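You operate a simulated robot arm through the tools that you are given. There is no shell and no other tool.

The job below is to be done with a simulated two-armed robot. You get a single attempt, and the scene is never put back.

Task
Blow the dust off both ends of the lens on the turntable.
Fine: light on while you blow, turn the knob to HALF for the other end, light off at the end; the lens stays between its pins.

The check looks at the end state, three seconds after you hand in, the way a careful person would. Anything else that was tipped, shoved, dropped, spilled or broken makes it a failure.

Robot
Two 7-joint arms with two-finger grippers on one trunk that stands fixed in place. Base frame: the origin is at the foot of the trunk, x ahead of it, y to its left, z up. Readings come in mm, degrees, newtons and seconds.
The left shoulder is at [60, 179, 1108], the right one opposite. With the tool pointing down near the work surface each hand reaches from about 240 to 660 mm from the base axis, measured 20 degrees to its own side. Payload 1.96 kg a hand.
The tool frame of a hand sits at the grasp point between the pads (the TCP): z along the fingers, y along the line on which they close. The tips reach 20 mm beyond it. The gripper opens to 72 mm. The gripper's body begins 38 mm behind the TCP.
Orientation is told as [roll, pitch, yaw] about the base's x, y, z axes, in that order, counted from this pose: with the fingers straight down and closing along the base's y, the tool's x points along the base's -x, its y along +y and its z along -z.

Tools
- The arms move only by the tool step_arm. It takes "left_commands", "right_commands" or both (then of equal length, played together; a hand with none holds still); each is a list of rows, each an object of numbers (a shift or turn left out is 0, a gripper value left out holds the last): "jaw": the finger opening in m, from 0 to 0.072; "x", "y", "z": the shift along the base's x, y, z in m; "ax", "ay", "az": the turn, a rotation vector about the base's x, y, z in degrees. In form: [{"jaw": .., "x": .., "y": .., "z": .., "ax": .., "ay": .., "az": ..}, ...]. A call has 1 to 20 rows; each row shifts and turns the commanded pose from where the row before left it. Rows are played at 5 a second. More than 50 mm and 8.6 degrees between two rows, or a gripper value outside its range, and nothing of the call is played. Where a pose cannot be reached the arm comes as near as it can. A force on the tool above 70 N (or 10 N above the force at the start of the call, whichever is more), or a blocked arm, ends the call early, and 0.2 s more pass. Each finger travels about 153 mm/s and halts on what it meets, pressing with about 35 N; the grip force reading is that of the motor and also rises with nothing between the fingers. The clock runs only during rows and for 0.2 s after the last one: add rows that do not move to give the fingers time. The reply holds the time, the measured pose of the TCP, the force on the tool along the base axes, the opening and the grip force, in the units named above and with some noise, with the torque about the TCP (base axes, N m) and any sound that the robot's microphone picked up.
- Cameras (640 x 400 px; columns grow to the right, rows downward): "scene" is now at [15.1, 22.9, 1656.5]; the picture's right is [0.28, -0.96, 0.00], its down [-0.73, -0.21, -0.65] and it looks along [0.62, 0.18, -0.76] (base axes); focal length 351 px, centre (320, 200). "left" rides on the left gripper at [71, -19, -82] in its tool frame; the picture's right is [0.26, 0.97, 0.00], its down [-0.67, 0.18, -0.72] and it looks along [-0.69, 0.19, 0.70] (tool axes); focal length 280 px, centre (320, 200). "right" rides on the right gripper at [71, 19, -82] in its tool frame; the picture's right is [-0.26, 0.97, 0.00], its down [-0.67, -0.18, -0.72] and it looks along [-0.69, -0.19, 0.70] (tool axes); focal length 280 px, centre (320, 200). There is no depth. A picture from a camera that has moved, and an enlarged one, comes with that camera's place and axes in the base frame and with its lens.
- camera(camera): a new picture of that camera. It takes no simulated time.
- move_column(by): slides the trunk up (or, below 0, down) by that many mm; the arms and the scene camera ride with it, the base frame stays. It gives what a move gives, with no picture.
- pan_tilt(pan, tilt): turns the head with the scene camera to pan (to the left, within 86 degrees either way) and tilt (down, from -29 to 69), counted from straight ahead of the robot. It gives what a move gives.
- enlarge(camera, box): a new picture of the part [left, top, right, bottom] of that camera's present view, enlarged. It takes no simulated time.
- finish_job(): hands the job in; it is judged then, once.

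Nothing tells you positions but the pictures and the camera data. Unless the task says otherwise, let go and move clear before handing in.

The tools are called after "Call:" as a command line: name --argument value ..., lists and objects as JSON in quotes. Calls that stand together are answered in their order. step_arm: Moves the arms, as the interface text tells. Its arguments: {"type":"object","properties":{"left_commands":{"type":"array"},"right_commands":{"type":"array"}},"required":[]} The other tools are called the same way: move_column (by) slides the trunk up or down; pan_tilt (pan, tilt) turns the head that bears the scene camera; camera (camera) takes a picture; enlarge (camera, box) takes an enlarged picture of a part of a camera's view; finish_job () hands the job in.

At the start:

```text
t: 0.0
left_tool_pos: [384.6, 258.9, 1125.5]
left_ee_rot: [0.0, 0.0, 0.0]
left_wrist_force: [-0.6, -0.8, -0.4]
left_ft_torque: [-0.01, 0.0, -0.01]
left_gripper_width: 71.9
left_gripper_force: 0.1
right_tool_pos: [428.4, -81.6, 1097.3]
right_ee_rot: [0.0, -0.1, 0.0]
right_wrist_force: [-0.2, -0.5, 0.3]
right_ft_torque: [-0.01, 0.02, 0.01]
right_gripper_width: 72.1
right_gripper_force: 0.1
trunk travel left (down, up): [-754.0, 236.0]
head pan, tilt: [16.1, 49.6]
```

scene: 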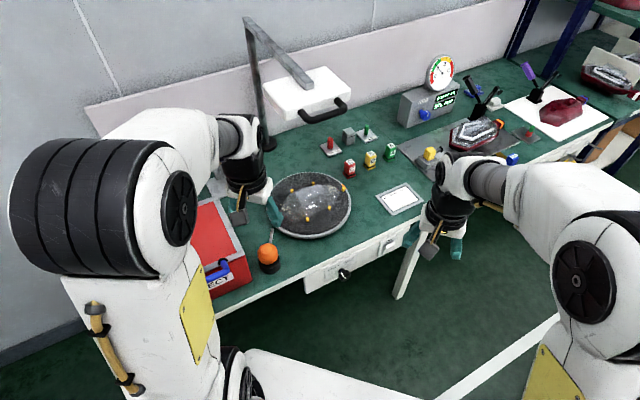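
right: 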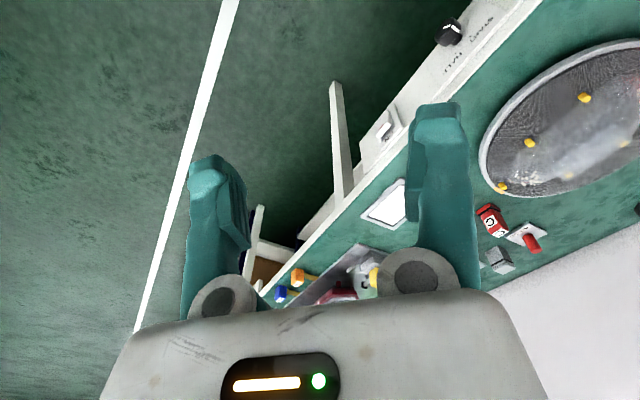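
left: 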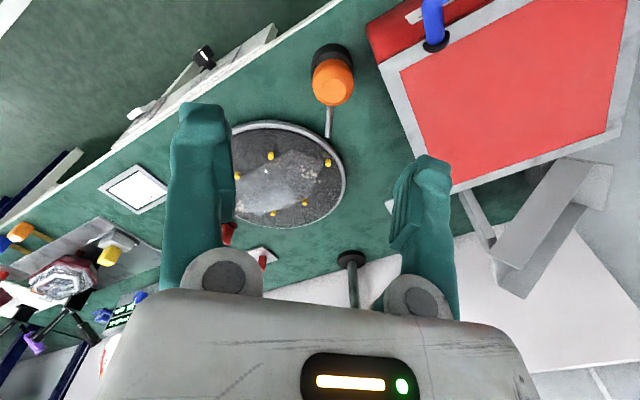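

I see a workbench with a turntable holding a lens between yellow pins, an orange-bulb blower near the left, a lamp above it, a knob on the front edge and several switches. I'll look closer before moving anything.

Call:
enlarge --camera "scene" --box '[240, 150, 400, 250]'

Call:
enlarge --camera "scene" --box '[300, 210, 460, 310]'

Call:
enlarge --camera "scene" --box '[310, 110, 410, 180]'

Call:
enlarge --camera "left" --box '[200, 30, 400, 240]'

Call:
enlarge --camera "right" --box '[340, 0, 640, 200]'

```text
4.00 times, centred on (320, 200) of scene
camera zoom: at [15.1, 22.9, 1656.5], right [0.28, -0.96, 0.0], down [-0.73, -0.21, -0.65], along [0.62, 0.18, -0.76], focal length 1404 px, centre (320, 200)
```

zoom: 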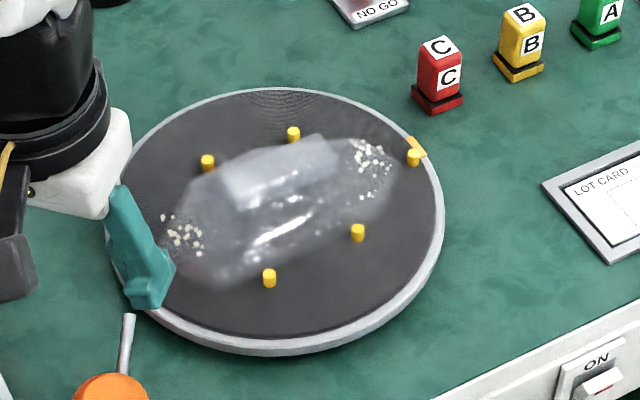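

```text
4.00 times, centred on (380, 260) of scene
camera zoom: at [15.1, 22.9, 1656.5], right [0.28, -0.96, 0.0], down [-0.73, -0.21, -0.65], along [0.62, 0.18, -0.76], focal length 1404 px, centre (80, -40)
```

zoom: 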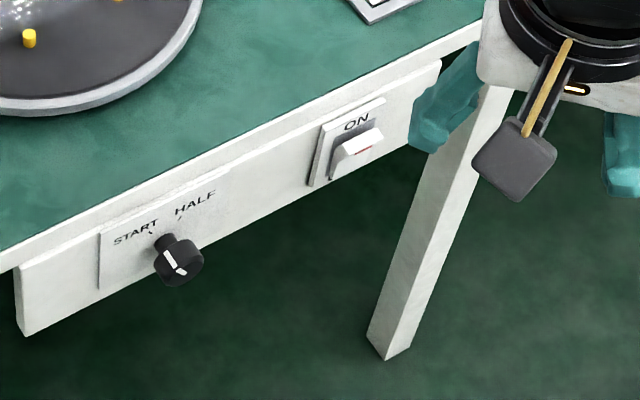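

```text
5.71 times, centred on (360, 145) of scene
camera zoom: at [15.1, 22.9, 1656.5], right [0.28, -0.96, 0.0], down [-0.73, -0.21, -0.65], along [0.62, 0.18, -0.76], focal length 2006 px, centre (91, 514)
```

zoom: 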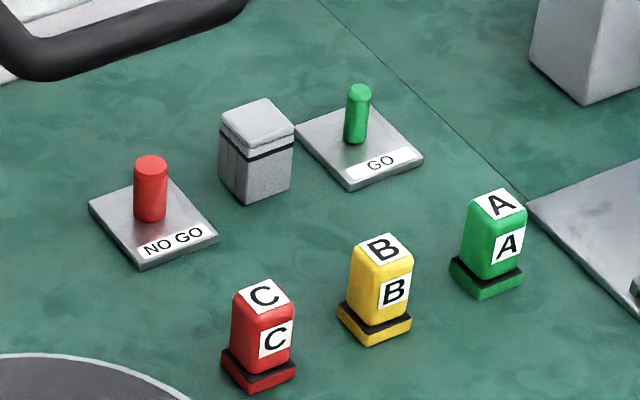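

```text
1.90 times, centred on (300, 135) of left
camera zoom: at [312.7, 239.6, 1205.0], right [-0.26, 0.97, 0.0], down [0.67, 0.18, 0.72], along [0.69, 0.19, -0.7], focal length 534 px, centre (358, 324)
```

zoom: 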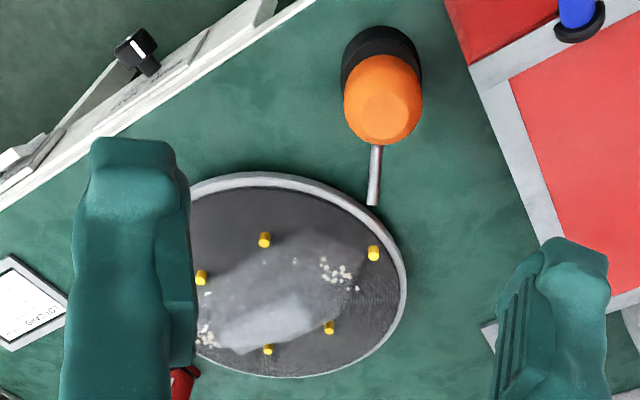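

```text
2.00 times, centred on (490, 100) of right
camera zoom: at [356.5, -62.4, 1177.6], right [0.26, 0.97, 0.0], down [0.67, -0.18, 0.72], along [0.69, -0.19, -0.7], focal length 561 px, centre (-20, 400)
```

zoom: 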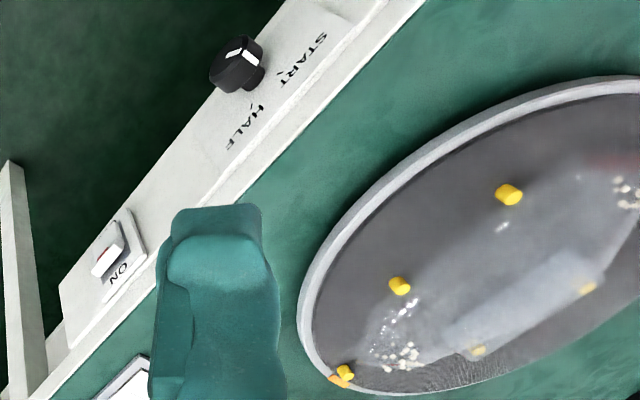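

I see the lens on the turntable with dust at both ends, an orange-bulb blower by the turntable rim (nozzle toward the table), a START/HALF knob and an ON rocker on the bench apron. I'll take more enlarged views of the blower, lamp and controls before moving.

Call:
enlarge --camera "scene" --box '[190, 180, 330, 300]'

Call:
enlarge --camera "scene" --box '[220, 10, 380, 160]'

Call:
enlarge --camera "scene" --box '[380, 40, 560, 170]'

Call:
enlarge --camera "left" --box '[280, 0, 480, 160]'

Call:
enlarge --camera "left" --box '[0, 130, 260, 330]'

Call:
enlarge --camera "right" --box '[320, 0, 520, 150]'

```text
3.33 times, centred on (260, 240) of scene
camera zoom: at [15.1, 22.9, 1656.5], right [0.28, -0.96, 0.0], down [-0.73, -0.21, -0.65], along [0.62, 0.18, -0.76], focal length 1170 px, centre (520, 67)
```

zoom: 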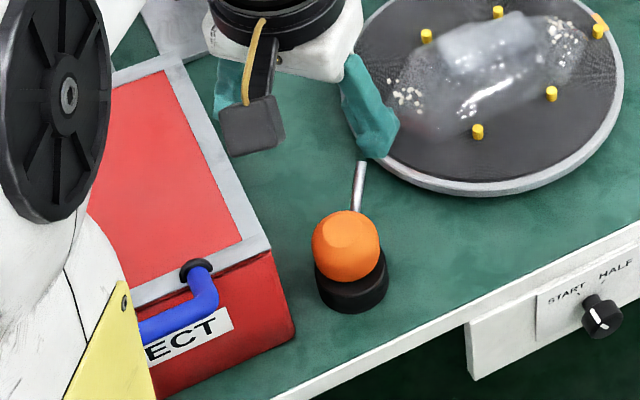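

```text
2.67 times, centred on (300, 85) of scene
camera zoom: at [15.1, 22.9, 1656.5], right [0.28, -0.96, 0.0], down [-0.73, -0.21, -0.65], along [0.62, 0.18, -0.76], focal length 936 px, centre (373, 507)
```

zoom: 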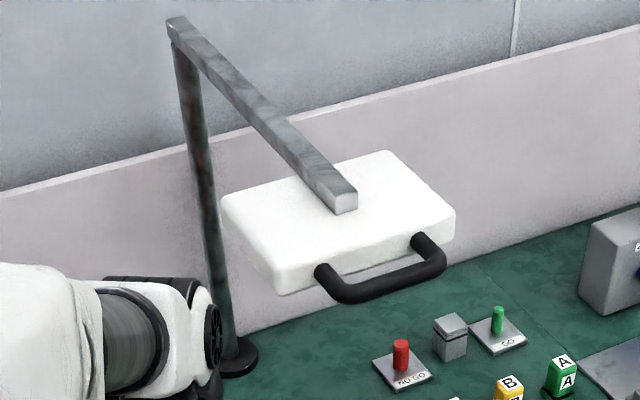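

```text
3.08 times, centred on (470, 105) of scene
camera zoom: at [15.1, 22.9, 1656.5], right [0.28, -0.96, 0.0], down [-0.73, -0.21, -0.65], along [0.62, 0.18, -0.76], focal length 1080 px, centre (-142, 492)
```

zoom: 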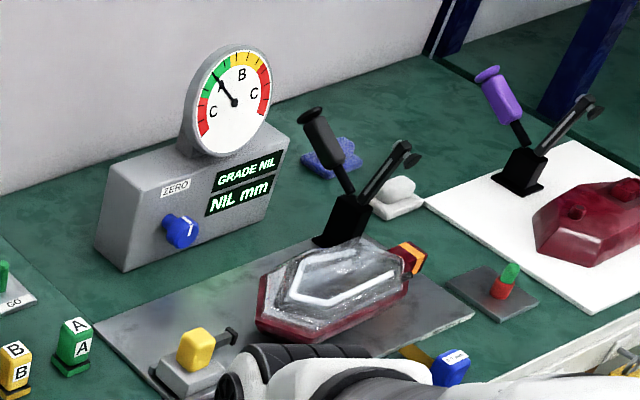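

```text
2.50 times, centred on (380, 80) of left
camera zoom: at [312.7, 239.6, 1205.0], right [-0.26, 0.97, 0.0], down [0.67, 0.18, 0.72], along [0.69, 0.19, -0.7], focal length 701 px, centre (170, 500)
```

zoom: 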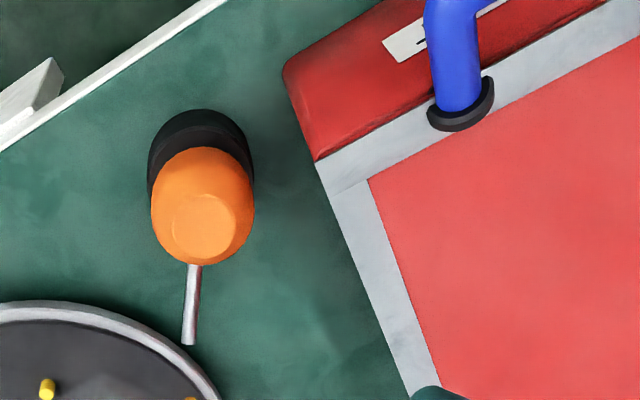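

```text
2.00 times, centred on (130, 230) of left
camera zoom: at [312.7, 239.6, 1205.0], right [-0.26, 0.97, 0.0], down [0.67, 0.18, 0.72], along [0.69, 0.19, -0.7], focal length 561 px, centre (700, 140)
```

zoom: 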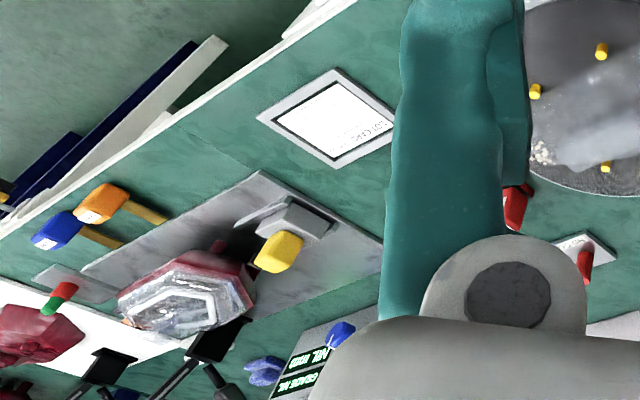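

```text
2.67 times, centred on (420, 75) of right
camera zoom: at [356.5, -62.4, 1177.6], right [0.26, 0.97, 0.0], down [0.67, -0.18, 0.72], along [0.69, -0.19, -0.7], focal length 748 px, centre (53, 533)
```

zoom: 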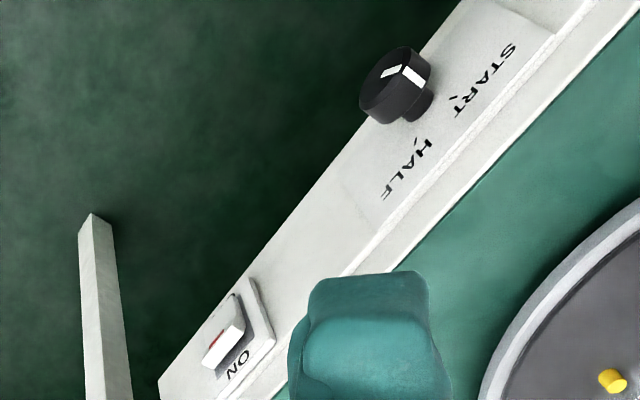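

The blower seems to be an orange bulb with its nozzle pointing toward the near end of the lens, and the bench is turned about 45° to me. I'll swing the left hand out to the side so its camera can view the blower and lamp from another angle.

Call:
step_arm --left_commands '[{"y": 0.03, "x": -0.01, "az": -8.5}, {"y": 0.03, "x": 0, "az": -8.5}, {"y": 0.03, "x": 0.01, "az": -8.5}, {"y": 0.03, "x": 0.01, "az": -8.5}, {"y": 0.03, "x": 0.01, "az": -8.5}, {"y": 0.02, "x": 0.01, "az": -8.5}, {"x": 0.01, "az": -8.5, "z": -0.02}, {"x": 0.01, "az": -8.5, "z": -0.03}, {"z": -0.03}]'

Call:
pan_tilt --pan 25 --tilt 40

Call:
camera --camera "scene"

Call:
camera --camera "left"

```text
t: 2.0
left_tool_pos: [423.3, 397.0, 1066.6]
left_ee_rot: [4.2, -1.5, -61.3]
left_wrist_force: [-0.2, -0.8, 0.3]
left_ft_torque: [-0.03, 0.04, -0.03]
left_gripper_width: 72.0
left_gripper_force: 0.1
left hand out of reach, approached as far as the arm can: row 4, 5, 6
right_tool_pos: [427.1, -80.9, 1095.9]
right_ee_rot: [-0.2, 0.0, 0.0]
right_wrist_force: [-0.2, -0.2, -0.1]
right_ft_torque: [0.0, -0.01, -0.03]
right_gripper_width: 72.1
right_gripper_force: 0.1
trunk travel left (down, up): [-754.0, 236.0]
head pan, tilt: [16.1, 49.6]
```

```text
t: 2.7
left_tool_pos: [423.1, 396.6, 1066.4]
left_ee_rot: [4.2, -1.4, -61.3]
left_wrist_force: [0.0, -0.8, -0.1]
left_ft_torque: [0.01, 0.0, 0.02]
left_gripper_width: 72.1
left_gripper_force: 0.0
right_tool_pos: [427.6, -81.6, 1096.5]
right_ee_rot: [0.0, 0.0, 0.0]
right_wrist_force: [0.6, 0.1, 0.4]
right_ft_torque: [0.01, -0.03, 0.02]
right_gripper_width: 72.1
right_gripper_force: 0.0
trunk travel left (down, up): [-754.0, 236.0]
head pan, tilt: [25.0, 40.0]
```

```text
taken
camera scene: at [17.6, 37.2, 1670.2], right [0.42, -0.91, 0.0], down [-0.58, -0.27, -0.77], along [0.69, 0.32, -0.64], focal length 351 px, centre (320, 200)
```

scene: 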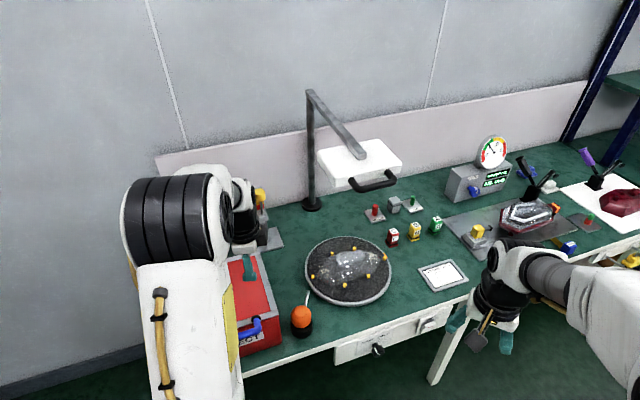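

```text
taken
camera left: at [364.9, 447.7, 1142.6], right [0.72, 0.69, 0.06], down [0.43, -0.51, 0.74], along [0.55, -0.51, -0.67], focal length 280 px, centre (320, 200)
```

left: 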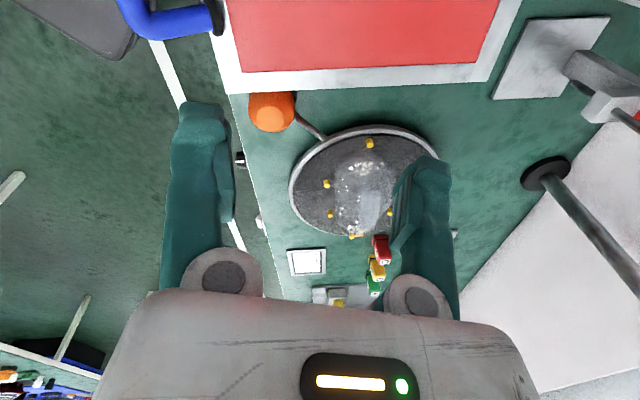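

The left hand now looks across the bench from the side: the bulb sits near the bench edge with the nozzle toward the turntable. I'll enlarge these views.

Call:
enlarge --camera "left" --box '[225, 70, 465, 250]'

Call:
enlarge --camera "scene" --box '[270, 220, 430, 370]'

Call:
enlarge --camera "scene" --box '[290, 80, 450, 220]'

Call:
enlarge --camera "scene" --box '[220, 180, 320, 360]'

```text
2.22 times, centred on (345, 160) of left
camera zoom: at [364.9, 447.7, 1142.6], right [0.72, 0.69, 0.06], down [0.43, -0.51, 0.74], along [0.55, -0.51, -0.67], focal length 623 px, centre (264, 289)
```

zoom: 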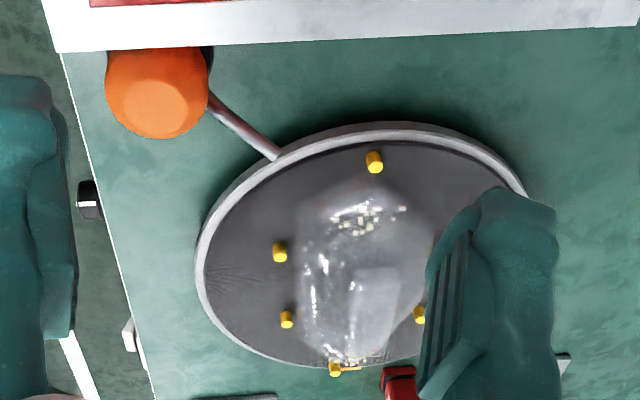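

```text
2.67 times, centred on (350, 295) of scene
camera zoom: at [17.6, 37.2, 1670.2], right [0.42, -0.91, 0.0], down [-0.58, -0.27, -0.77], along [0.69, 0.32, -0.64], focal length 936 px, centre (240, -53)
```

zoom: 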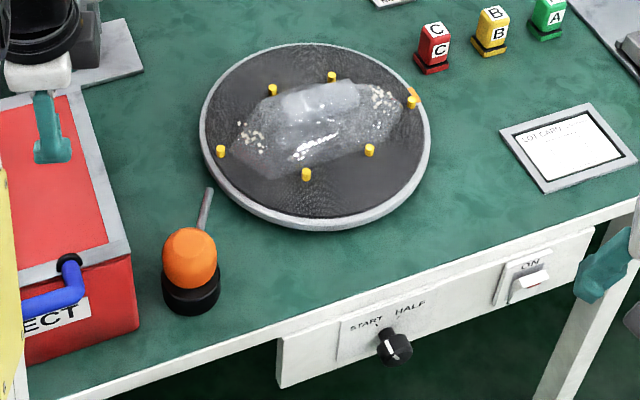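

```text
2.86 times, centred on (370, 150) of scene
camera zoom: at [17.6, 37.2, 1670.2], right [0.42, -0.91, 0.0], down [-0.58, -0.27, -0.77], along [0.69, 0.32, -0.64], focal length 1003 px, centre (177, 343)
```

zoom: 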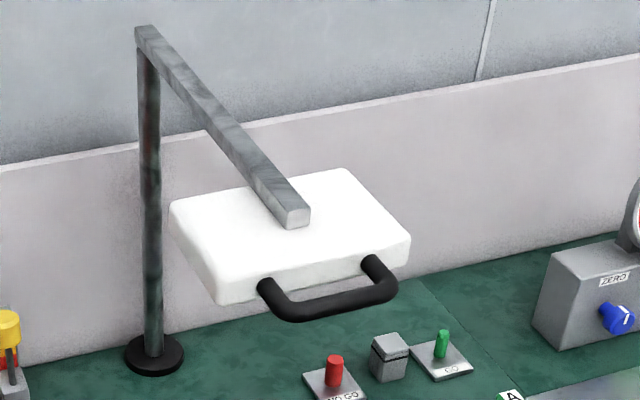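

```text
2.22 times, centred on (270, 270) of scene
camera zoom: at [17.6, 37.2, 1670.2], right [0.42, -0.91, 0.0], down [-0.58, -0.27, -0.77], along [0.69, 0.32, -0.64], focal length 780 px, centre (431, 44)
```

zoom: 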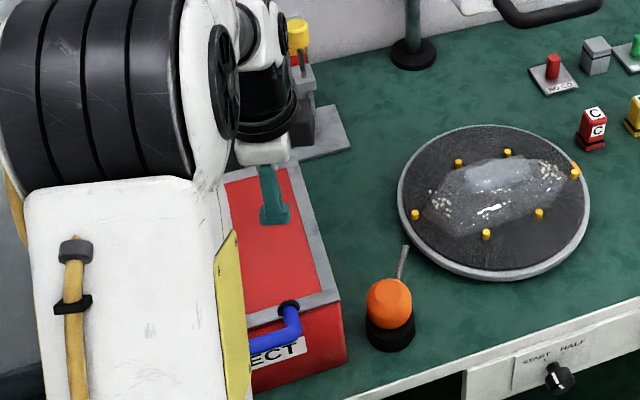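

The bulb appears to sit at about (458, 296, 845) with a horizontal nozzle ending near (534, 311, 850), and the near dusty end is about (625, 305, 829). I'll bring both hand cameras closer: left over the blower, right in front of the knob/switch panel.

Call:
step_arm --left_commands '[{"y": -0.02, "az": 8}, {"y": -0.02, "az": 8}, {"y": -0.02, "az": 8}, {"y": -0.02, "az": 8}, {"y": -0.02, "az": 8, "z": -0.01}, {"y": -0.02, "az": 8, "z": -0.02}, {"y": -0.01, "az": 8, "z": -0.02}, {"az": 5, "z": -0.02, "x": -0.02}]' --right_commands '[{"x": 0.0, "y": 0.0, "z": -0.03, "az": 7.5}, {"x": 0.0, "y": 0.0, "z": -0.04, "az": 7.5}, {"x": 0.005, "y": 0.01, "z": -0.04, "az": 7.5}, {"x": 0.005, "y": 0.01, "z": -0.04, "az": 7.5}, {"x": 0.005, "y": 0.01, "z": -0.04, "az": 7.5}, {"x": 0.005, "y": 0.01, "z": -0.03, "az": 7.5}, {"x": 0.005, "y": 0.01, "z": -0.03}, {"x": 0.005, "y": 0.0}]'

Call:
camera --camera "left"

Call:
camera --camera "right"

```text
t: 4.5
left_tool_pos: [402.9, 265.3, 996.2]
left_ee_rot: [4.2, -1.5, -0.2]
left_wrist_force: [0.3, 0.1, 0.0]
left_ft_torque: [0.0, -0.02, 0.02]
left_gripper_width: 72.0
left_gripper_force: 0.1
right_tool_pos: [456.8, -31.1, 846.0]
right_ee_rot: [-0.2, 0.0, 45.1]
right_wrist_force: [0.2, -0.3, -0.6]
right_ft_torque: [-0.03, -0.02, -0.01]
right_gripper_width: 72.2
right_gripper_force: 0.0
trunk travel left (down, up): [-754.0, 236.0]
head pan, tilt: [25.0, 40.0]
```

```text
taken
camera left: at [328.6, 241.2, 1072.4], right [-0.26, 0.96, 0.06], down [0.66, 0.13, 0.74], along [0.71, 0.24, -0.66], focal length 280 px, centre (320, 200)
```

left: 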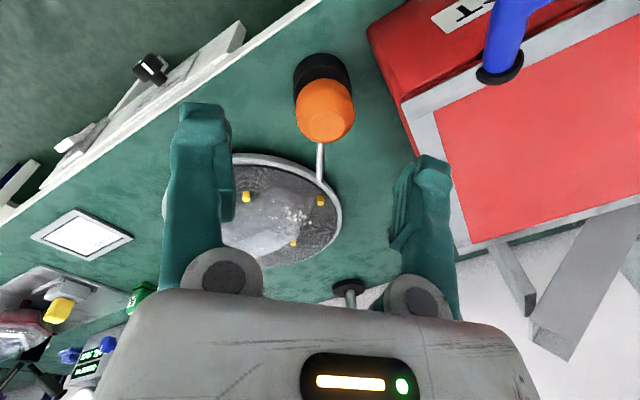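

```text
taken
camera right: at [392.8, -68.0, 928.0], right [-0.5, 0.87, 0.0], down [0.6, 0.35, 0.72], along [0.62, 0.36, -0.7], focal length 280 px, centre (320, 200)
```

right: 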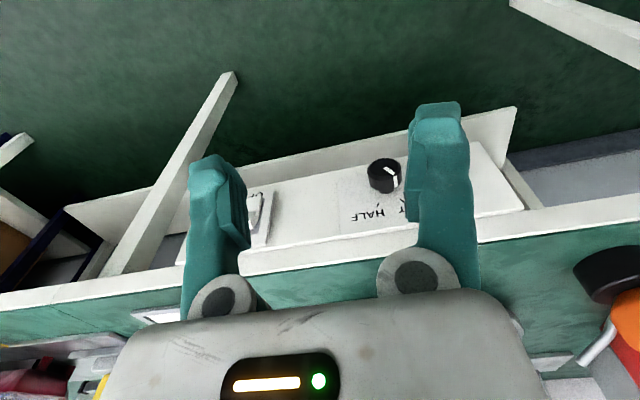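

The right camera now sees the apron panel between the fingers, and the left camera the blower. Enlarging both.

Call:
enlarge --camera "left" --box '[220, 40, 400, 270]'

Call:
enlarge --camera "right" --box '[220, 120, 440, 280]'

Call:
enlarge --camera "scene" --box '[320, 290, 470, 380]'

```text
1.74 times, centred on (310, 155) of left
camera zoom: at [328.6, 241.2, 1072.4], right [-0.26, 0.96, 0.06], down [0.66, 0.13, 0.74], along [0.71, 0.24, -0.66], focal length 488 px, centre (337, 278)
```

zoom: 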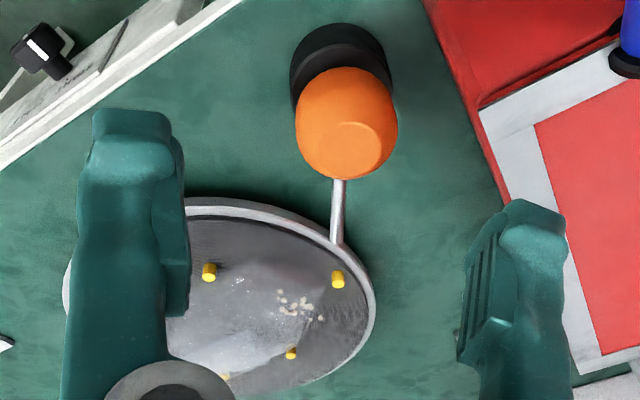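

```text
2.50 times, centred on (330, 200) of right
camera zoom: at [392.8, -68.0, 928.0], right [-0.5, 0.87, 0.0], down [0.6, 0.35, 0.72], along [0.62, 0.36, -0.7], focal length 701 px, centre (295, 200)
```

zoom: 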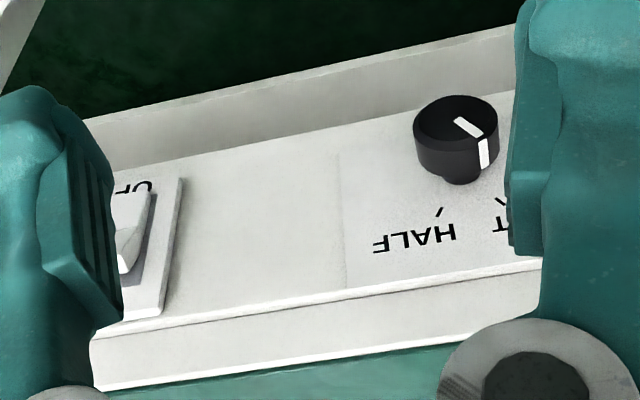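

```text
4.27 times, centred on (395, 335) of scene
camera zoom: at [16.8, 37.5, 1670.2], right [0.42, -0.91, 0.0], down [-0.58, -0.27, -0.77], along [0.69, 0.32, -0.64], focal length 1498 px, centre (0, -376)
```

zoom: 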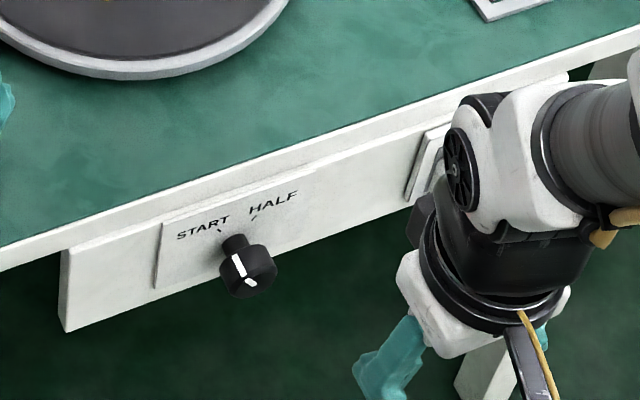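

The nozzle appears to slope upward about 25° out of the bulb, so the blower probably is loose in a black stand. I'll use the right hand camera to view it from the side, at low height, to be sure.

Call:
step_arm --right_commands '[{"z": 0.03, "y": 0.01, "az": 8}, {"z": 0.02, "y": 0.02, "az": 8}, {"y": 0.02, "x": -0.01, "az": 8}, {"y": 0.02, "x": -0.01, "az": 8}, {"y": 0.02, "x": -0.01, "az": 8}, {"ax": 8, "ay": -2}, {"ax": 8, "ay": -2}, {"ax": 8, "ay": -2}, {}]' --left_commands '[{"z": 0.03}, {"z": 0.03}, {"z": 0.03}, {"z": 0.03}, {"x": -0.02}, {"x": -0.02}, {}, {}, {}]'

Call:
camera --camera "right"

Call:
camera --camera "scene"

```text
t: 6.5
left_tool_pos: [362.8, 266.8, 1116.3]
left_ee_rot: [4.1, -1.5, -0.3]
left_wrist_force: [0.3, -0.5, -0.3]
left_ft_torque: [0.0, -0.04, -0.02]
left_gripper_width: 72.0
left_gripper_force: 0.0
right_tool_pos: [426.5, 58.1, 895.8]
right_ee_rot: [-4.2, -24.5, 86.1]
right_wrist_force: [0.0, -0.1, 0.3]
right_ft_torque: [-0.03, 0.0, 0.01]
right_gripper_width: 72.0
right_gripper_force: 0.1
trunk travel left (down, up): [-754.0, 236.0]
head pan, tilt: [25.0, 40.0]
```

```text
taken
camera right: at [395.0, -37.3, 939.6], right [-0.94, 0.34, 0.04], down [0.15, 0.3, 0.94], along [0.3, 0.89, -0.34], focal length 280 px, centre (320, 200)
```

right: 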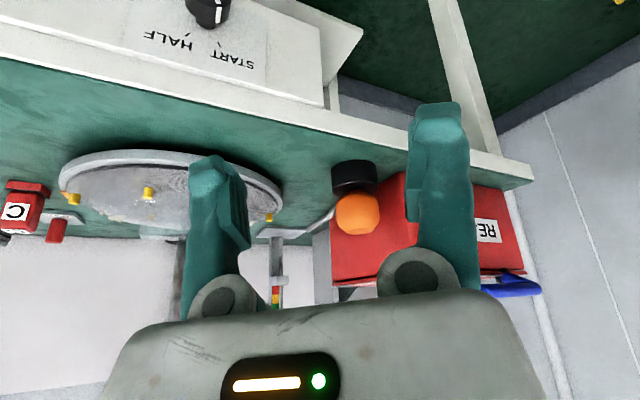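

```text
taken
camera scene: at [17.5, 38.1, 1670.2], right [0.42, -0.91, 0.0], down [-0.58, -0.27, -0.77], along [0.69, 0.32, -0.64], focal length 351 px, centre (320, 200)
```

scene: 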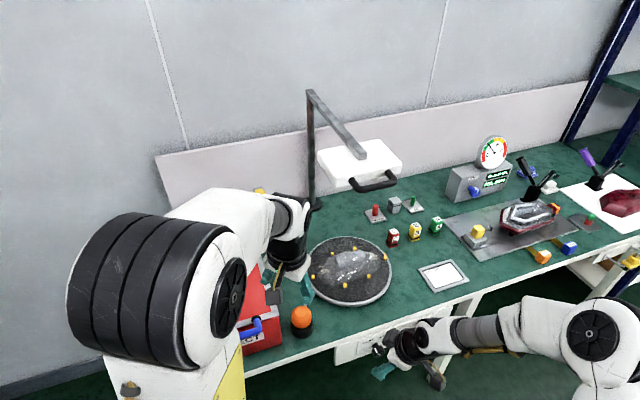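

Call:
enlarge --camera "right" --box '[240, 130, 420, 290]'

Call:
enlarge --camera "right" --box '[0, 100, 300, 280]'

Call:
enlarge --camera "scene" --box '[260, 270, 360, 350]'

```text
2.50 times, centred on (330, 210) of right
camera zoom: at [395.0, -37.3, 939.6], right [-0.94, 0.34, 0.04], down [0.15, 0.3, 0.94], along [0.3, 0.89, -0.34], focal length 701 px, centre (295, 175)
```

zoom: 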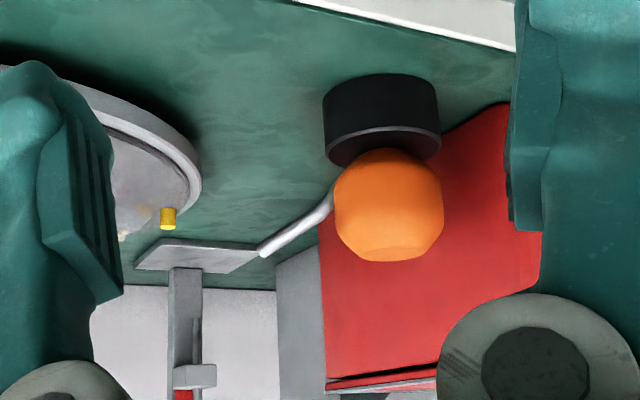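

```text
2.13 times, centred on (150, 190) of right
camera zoom: at [395.0, -37.3, 939.6], right [-0.94, 0.34, 0.04], down [0.15, 0.3, 0.94], along [0.3, 0.89, -0.34], focal length 598 px, centre (683, 221)
```

zoom: 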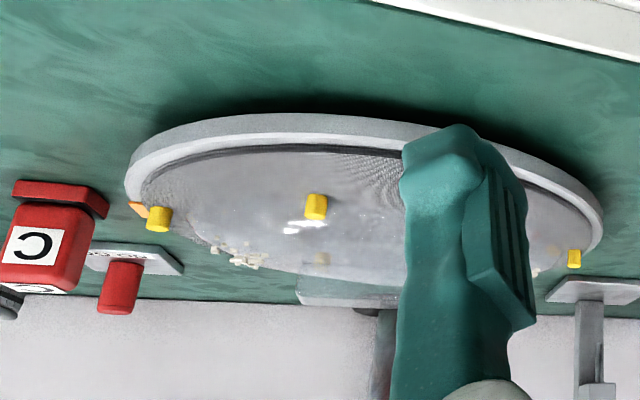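

```text
5.00 times, centred on (310, 310) of scene
camera zoom: at [17.5, 38.1, 1670.2], right [0.42, -0.91, 0.0], down [-0.58, -0.27, -0.77], along [0.69, 0.32, -0.64], focal length 1755 px, centre (370, -350)
```

zoom: 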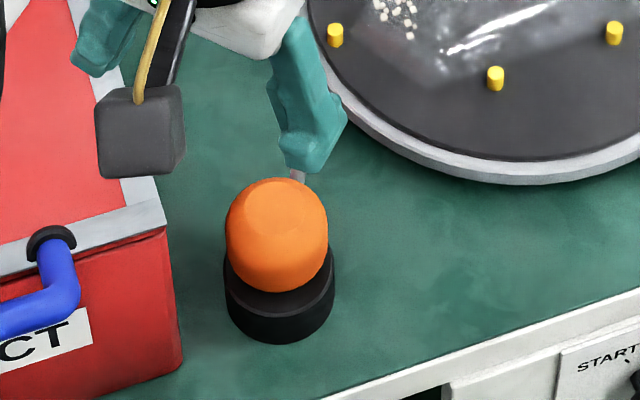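

The blower is a ~54 mm orange bulb resting in a black egg-cup stand (rim about z = 822), nozzle angled up, so it has to be lifted and aimed. Next I'll look straight at the light rocker with the right hand camera.

Call:
step_arm --right_commands '[{"x": 0.0177, "y": -0.0221, "z": -0.0223, "az": -6.5}, {"x": 0.0177, "y": -0.0221, "z": -0.0223, "az": -6.5}, {"x": 0.0177, "y": -0.0221, "z": -0.0223, "az": -6.5}, {"x": 0.0177, "y": -0.0221, "z": -0.0223, "az": -6.5}, {"x": 0.0177, "y": -0.0221, "z": -0.0223}, {"x": 0.0177, "y": -0.0221, "z": -0.0223}, {"x": 0.0177, "y": -0.0221, "z": -0.0223}, {}]'

Call:
camera --camera "right"

Call:
enlarge --camera "scene" --box '[260, 270, 360, 350]'

```text
t: 8.3
left_tool_pos: [361.6, 265.1, 1115.9]
left_ee_rot: [4.2, -1.5, -0.3]
left_wrist_force: [-0.7, -0.4, 0.2]
left_ft_torque: [-0.01, 0.01, -0.01]
left_gripper_width: 72.2
left_gripper_force: 0.1
right_tool_pos: [551.2, -97.0, 740.7]
right_ee_rot: [-4.3, -24.3, 59.9]
right_wrist_force: [0.1, 0.5, 1.7]
right_ft_torque: [0.02, -0.02, -0.01]
right_gripper_width: 72.2
right_gripper_force: 0.0
trunk travel left (down, up): [-754.0, 236.0]
head pan, tilt: [25.0, 40.0]
```

```text
taken
camera right: at [481.0, -168.8, 783.2], right [-0.7, 0.71, 0.04], down [0.27, 0.21, 0.94], along [0.66, 0.67, -0.34], focal length 280 px, centre (320, 200)
```

right: 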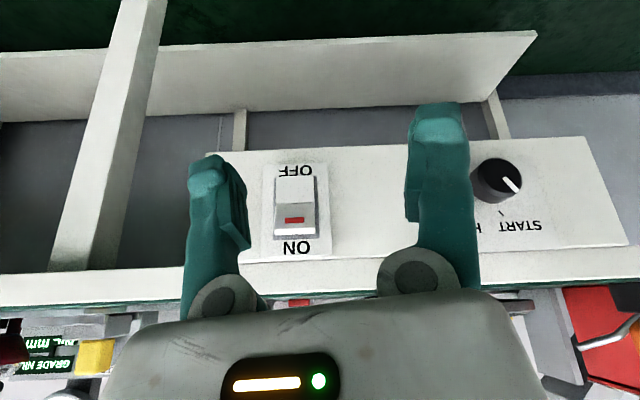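

```text
5.00 times, centred on (310, 310) of scene
camera zoom: at [17.4, 37.9, 1670.2], right [0.42, -0.91, 0.0], down [-0.58, -0.27, -0.77], along [0.69, 0.32, -0.64], focal length 1755 px, centre (370, -350)
```

zoom: 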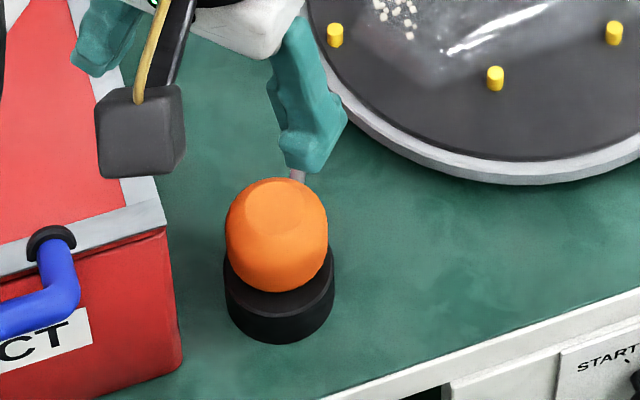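

Call:
enlarge --camera "right" --box '[240, 140, 360, 270]'

Call:
enlarge --camera "right" --box '[440, 120, 600, 260]'

```text
3.08 times, centred on (300, 205) of right
camera zoom: at [481.0, -168.8, 783.2], right [-0.7, 0.71, 0.04], down [0.27, 0.21, 0.94], along [0.66, 0.67, -0.34], focal length 863 px, centre (382, 185)
```

zoom: 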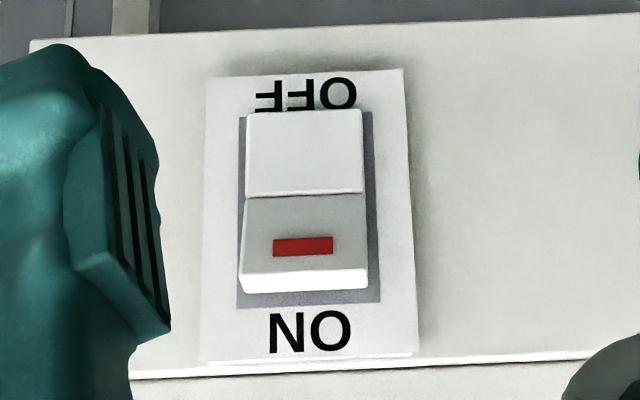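

```text
2.86 times, centred on (520, 190) of right
camera zoom: at [481.0, -168.8, 783.2], right [-0.7, 0.71, 0.04], down [0.27, 0.21, 0.94], along [0.66, 0.67, -0.34], focal length 801 px, centre (-251, 229)
```

zoom: 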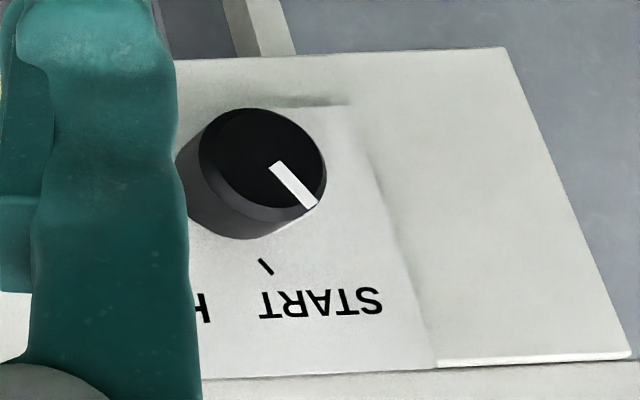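

The rocker is at OFF: its ON half (upper, red mark) protrudes, at about (659, -20, 715). I'll turn the right hand horizontal facing the apron (clear of it), with fingers closed, to press ON.

Call:
step_arm --right_commands '[{"jaw": 0.0, "az": -6.7, "ax": 2.7, "ay": 2.7}, {"az": -6.7}, {"ax": 5.83, "ay": -5.83}, {"ax": 5.83, "ay": -5.83}, {"ax": 5.83, "ay": -5.83}, {"ax": 5.83, "ay": -5.83}, {"ax": 5.83, "ay": -5.83}, {"ax": 5.83, "ay": -5.83}, {"ax": 5.83, "ay": -5.83}, {"ax": 5.83, "ay": -5.83}, {}, {}]'

Call:
camera --camera "right"

Call:
camera --camera "scene"

```text
t: 10.1
left_tool_pos: [362.9, 264.1, 1116.2]
left_ee_rot: [4.1, -1.4, -0.3]
left_wrist_force: [-0.4, 0.1, -0.2]
left_ft_torque: [0.0, -0.01, 0.0]
left_gripper_width: 72.0
left_gripper_force: 0.1
right_tool_pos: [592.6, -269.2, 790.9]
right_ee_rot: [-29.1, -66.5, 62.1]
right_wrist_force: [-1.1, 0.2, -0.2]
right_ft_torque: [0.01, 0.01, -0.02]
right_gripper_width: 0.0
right_gripper_force: 29.7
trunk travel left (down, up): [-754.0, 236.0]
head pan, tilt: [25.0, 40.0]
stopped in row 8 (right hand): the arm was blocked; the commanded pose is now the measured one
```

```text
taken
camera right: at [503.6, -317.8, 749.4], right [-0.49, 0.87, 0.05], down [-0.35, -0.25, 0.9], along [0.8, 0.43, 0.43], focal length 280 px, centre (320, 200)
```

right: 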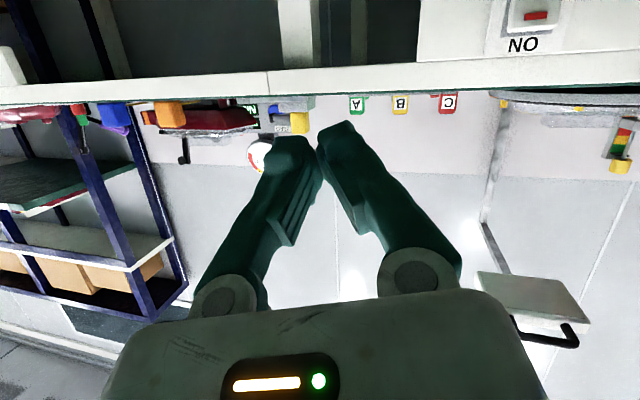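

```text
taken
camera scene: at [17.4, 35.5, 1670.2], right [0.42, -0.91, 0.0], down [-0.58, -0.27, -0.77], along [0.69, 0.32, -0.64], focal length 351 px, centre (320, 200)
```

scene: 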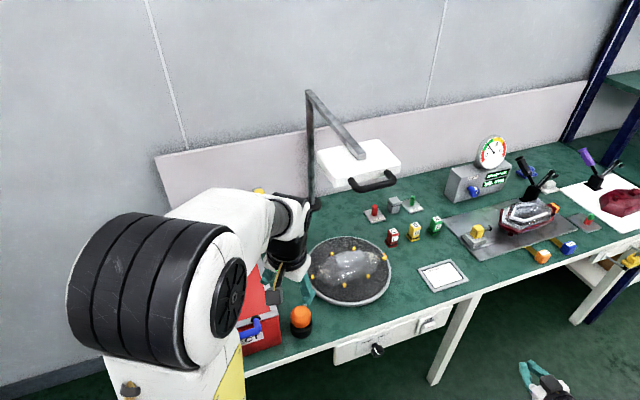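

The right arm ran out of range turning horizontal at this height (shoulder too high), and it stopped clear of everything. I'll pull it back, lift the left hand, and lower the trunk so the horizontal approach becomes comfortable.

Call:
step_arm --right_commands '[{"x": -0.03, "z": 0.02}, {"x": -0.03, "z": 0.02}, {"x": -0.03, "z": 0.02}, {"x": -0.03, "z": 0.02}, {"x": -0.03, "z": 0.02}]' --left_commands '[{"z": 0.02, "x": -0.01}, {"z": 0.02, "x": -0.01}, {"z": 0.02, "x": -0.01}, {"z": 0.02, "x": -0.01}, {"z": 0.02, "x": -0.01}]'

Call:
camera --camera "scene"

```text
t: 11.3
left_tool_pos: [315.9, 271.4, 1152.8]
left_ee_rot: [4.2, -1.5, -0.3]
left_wrist_force: [0.0, -0.1, -0.6]
left_ft_torque: [0.03, 0.02, -0.02]
left_gripper_width: 72.1
left_gripper_force: 0.1
left hand out of reach, approached as far as the arm can: row 2, 3, 4, 5
right_tool_pos: [440.4, -264.9, 889.1]
right_ee_rot: [-28.5, -66.7, 61.4]
right_wrist_force: [0.4, 0.9, 0.3]
right_ft_torque: [0.01, -0.02, -0.04]
right_gripper_width: 0.0
right_gripper_force: 28.9
trunk travel left (down, up): [-754.0, 236.0]
head pan, tilt: [25.0, 40.0]
```

```text
taken
camera scene: at [16.3, 37.6, 1670.2], right [0.42, -0.91, 0.0], down [-0.58, -0.27, -0.77], along [0.69, 0.32, -0.64], focal length 351 px, centre (320, 200)
```

scene: 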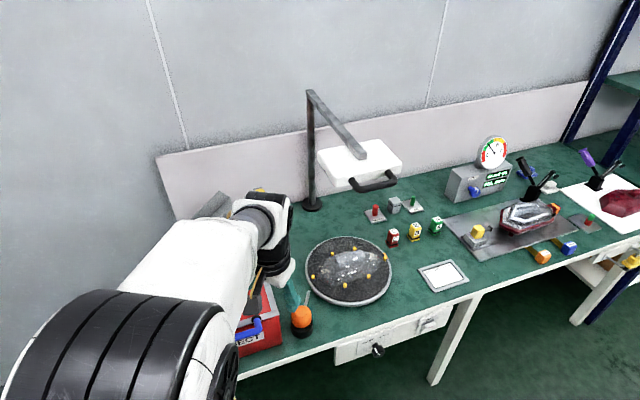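

Both arms are clear. I'll lower the trunk by 250 mm now.

Call:
move_column --by -150

Call:
move_column --by -100

Call:
camera --camera "scene"

Call:
camera --camera "left"

Call:
camera --camera "right"

```text
t: 13.0
left_tool_pos: [315.8, 270.9, 1003.8]
left_ee_rot: [4.2, -1.5, -0.3]
left_wrist_force: [-0.3, -0.2, -0.5]
left_ft_torque: [0.0, -0.02, 0.03]
left_gripper_width: 72.1
left_gripper_force: 0.0
right_tool_pos: [441.1, -264.2, 739.0]
right_ee_rot: [-28.5, -66.6, 61.5]
right_wrist_force: [-0.2, -0.8, 0.1]
right_ft_torque: [-0.02, 0.0, -0.01]
right_gripper_width: 0.0
right_gripper_force: 29.4
trunk travel left (down, up): [-604.0, 386.0]
head pan, tilt: [25.0, 40.0]
```

```text
t: 14.4
left_tool_pos: [315.6, 270.5, 903.3]
left_ee_rot: [4.2, -1.5, -0.4]
left_wrist_force: [-0.1, -0.5, -0.8]
left_ft_torque: [0.04, 0.01, -0.02]
left_gripper_width: 72.0
left_gripper_force: 0.0
right_tool_pos: [440.9, -264.4, 638.1]
right_ee_rot: [-28.5, -66.7, 61.5]
right_wrist_force: [0.6, 0.2, -0.2]
right_ft_torque: [0.03, -0.01, -0.01]
right_gripper_width: 0.1
right_gripper_force: 29.6
trunk travel left (down, up): [-504.0, 486.0]
head pan, tilt: [25.0, 40.0]
```

```text
taken
camera scene: at [17.6, 37.3, 1420.2], right [0.42, -0.91, 0.0], down [-0.58, -0.27, -0.77], along [0.69, 0.32, -0.64], focal length 351 px, centre (320, 200)
```

scene: 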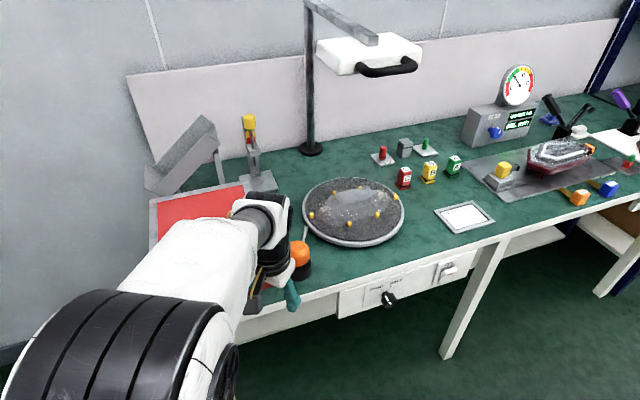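

```text
taken
camera left: at [242.8, 245.7, 979.5], right [-0.26, 0.96, 0.06], down [0.66, 0.13, 0.74], along [0.71, 0.23, -0.67], focal length 280 px, centre (320, 200)
```

left: 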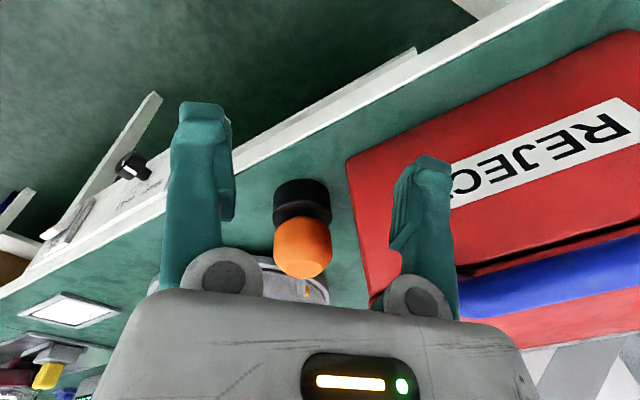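

```text
taken
camera right: at [351.8, -313.6, 598.4], right [-0.5, 0.87, 0.06], down [-0.34, -0.26, 0.9], along [0.8, 0.43, 0.43], focal length 280 px, centre (320, 200)
```

right: 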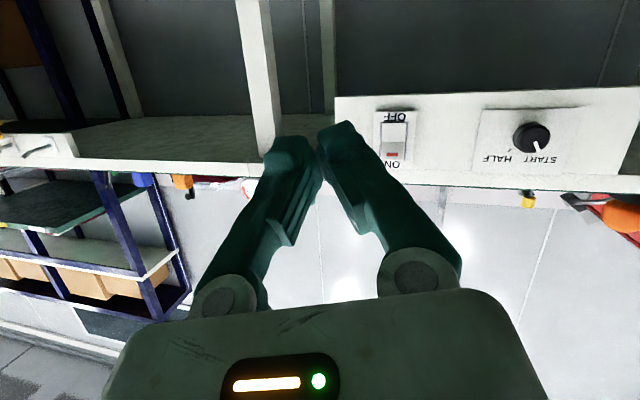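

The lowered trunk gives an easier pose; the right hand can now be squared up to the apron. I'll rotate it to point along the bench normal and bring closed fingertips in front of the ON half, stopping short.

Call:
step_arm --right_commands '[{"ax": 5.375, "ay": -2.28, "az": 2.88, "x": 0.02, "y": 0.02, "z": 0.01}, {"ax": 5.375, "ay": -2.28, "az": 2.88, "x": 0.02, "y": 0.02, "z": 0.01}, {"ax": 5.375, "ay": -2.28, "az": 2.88, "x": 0.02, "y": 0.02, "z": 0.01}, {"ax": 5.375, "ay": -2.28, "az": 2.88, "x": 0.02, "y": 0.02, "z": 0.01}, {"x": 0.022, "y": 0.0284, "z": 0.01}, {"x": 0.022, "y": 0.0284, "z": 0.01}, {"x": 0.022, "y": 0.0284, "z": 0.01}, {"x": 0.021, "y": 0.0284, "z": 0.01}, {}, {}]'

Call:
camera --camera "right"

Call:
camera --camera "scene"

```text
t: 16.6
left_tool_pos: [316.4, 271.3, 902.7]
left_ee_rot: [4.2, -1.6, -0.3]
left_wrist_force: [0.9, 0.2, 0.0]
left_ft_torque: [0.0, 0.02, 0.02]
left_gripper_width: 72.2
left_gripper_force: 0.3
right_tool_pos: [606.5, -69.6, 716.9]
right_ee_rot: [-93.6, -89.9, 138.3]
right_wrist_force: [0.1, 0.3, 0.4]
right_ft_torque: [0.03, 0.01, -0.02]
right_gripper_width: 0.0
right_gripper_force: 29.5
trunk travel left (down, up): [-504.0, 486.0]
head pan, tilt: [25.0, 40.0]
```

```text
taken
camera right: at [536.4, -114.5, 646.6], right [-0.68, 0.69, 0.26], down [-0.38, -0.63, 0.67], along [0.63, 0.36, 0.69], focal length 280 px, centre (320, 200)
```

right: 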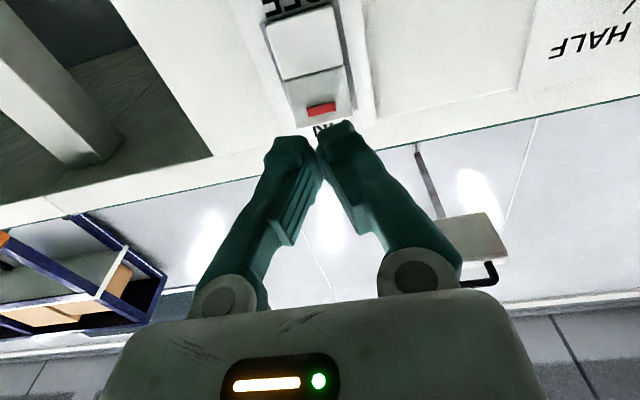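

```text
taken
camera scene: at [17.9, 37.5, 1420.2], right [0.42, -0.91, 0.0], down [-0.58, -0.27, -0.77], along [0.69, 0.32, -0.64], focal length 351 px, centre (320, 200)
```

scene: 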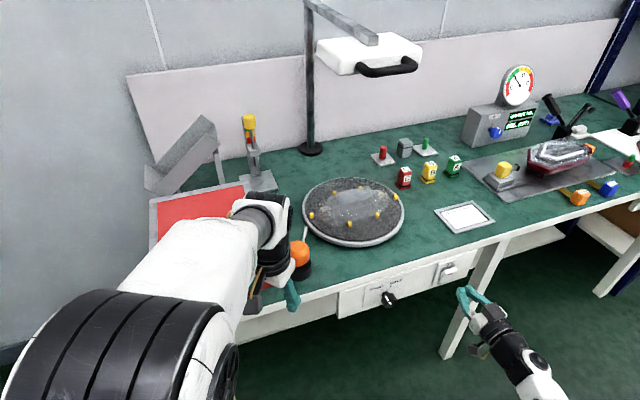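

The fingertips line up with the ON half of the rocker. I'll nudge up 6 mm and press in slowly along the bench normal.

Call:
step_arm --right_commands '[{"z": 0.006}, {"x": 0.0057, "y": 0.0057}, {"x": 0.0057, "y": 0.0057}, {"x": 0.0057, "y": 0.0057}, {"x": 0.0057, "y": 0.0057}, {"x": 0.0018, "y": 0.0018}, {"x": 0.0018, "y": 0.0018}, {"x": 0.0018, "y": 0.0018}, {"x": 0.0018, "y": 0.0018}, {"x": 0.0018, "y": 0.0018}, {"x": 0.0018, "y": 0.0018}, {}]'

Call:
camera --camera "right"

```text
t: 19.4
left_tool_pos: [316.1, 271.8, 902.9]
left_ee_rot: [4.2, -1.5, -0.3]
left_wrist_force: [0.7, 0.0, -1.5]
left_ft_torque: [-0.01, 0.03, 0.0]
left_gripper_width: 72.0
left_gripper_force: 0.1
right_tool_pos: [653.3, -79.0, 731.9]
right_ee_rot: [-85.7, -88.5, 126.9]
right_wrist_force: [0.4, -0.9, -0.1]
right_ft_torque: [0.0, 0.0, 0.01]
right_gripper_width: 0.0
right_gripper_force: 30.2
trunk travel left (down, up): [-504.0, 486.0]
head pan, tilt: [25.0, 40.0]
stopped in row 12 (right hand): the arm was blocked; the commanded pose is now the measured one
```

```text
taken
camera right: at [580.3, -119.9, 659.7], right [-0.64, 0.73, 0.24], down [-0.43, -0.59, 0.68], along [0.64, 0.33, 0.69], focal length 280 px, centre (320, 200)
```

right: 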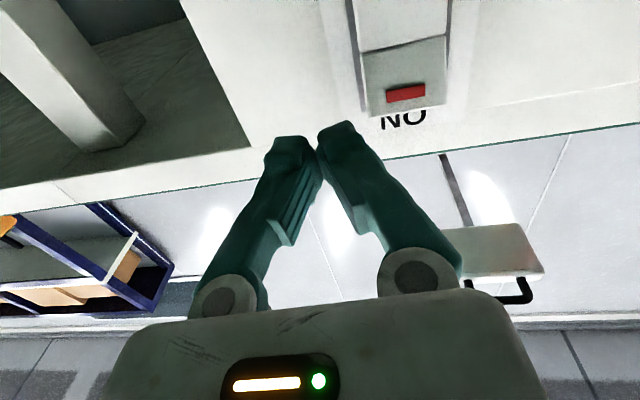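

The arm was blocked before touching the rocker, drifting sideways with no tool force — something upstream (elbow or joint limit). I'll look at the right arm's posture with the head.

Call:
pan_tilt --pan -20 --tilt 60

Call:
camera --camera "scene"

```text
t: 20.5
left_tool_pos: [316.0, 270.7, 901.9]
left_ee_rot: [4.1, -1.5, -0.3]
left_wrist_force: [-0.4, 0.3, 0.1]
left_ft_torque: [0.0, 0.0, 0.01]
left_gripper_width: 71.9
left_gripper_force: 0.1
right_tool_pos: [652.6, -77.2, 731.2]
right_ee_rot: [-86.1, -88.4, 127.4]
right_wrist_force: [-0.3, 0.4, 0.0]
right_ft_torque: [0.01, 0.01, -0.01]
right_gripper_width: 0.2
right_gripper_force: 29.7
trunk travel left (down, up): [-504.0, 486.0]
head pan, tilt: [-20.0, 60.0]
```

```text
taken
camera scene: at [3.4, -21.4, 1393.5], right [-0.34, -0.94, 0.0], down [-0.81, 0.3, -0.5], along [0.47, -0.17, -0.87], focal length 351 px, centre (320, 200)
```

scene: 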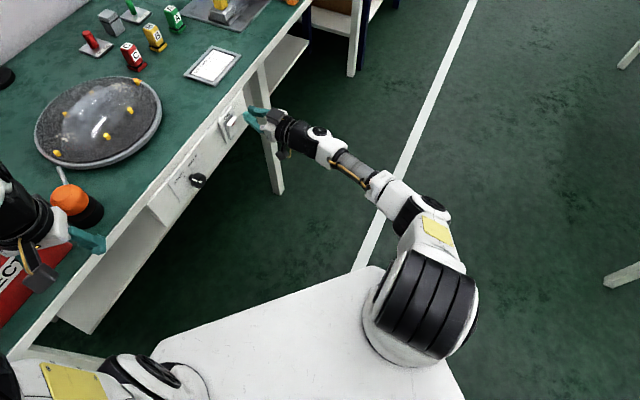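

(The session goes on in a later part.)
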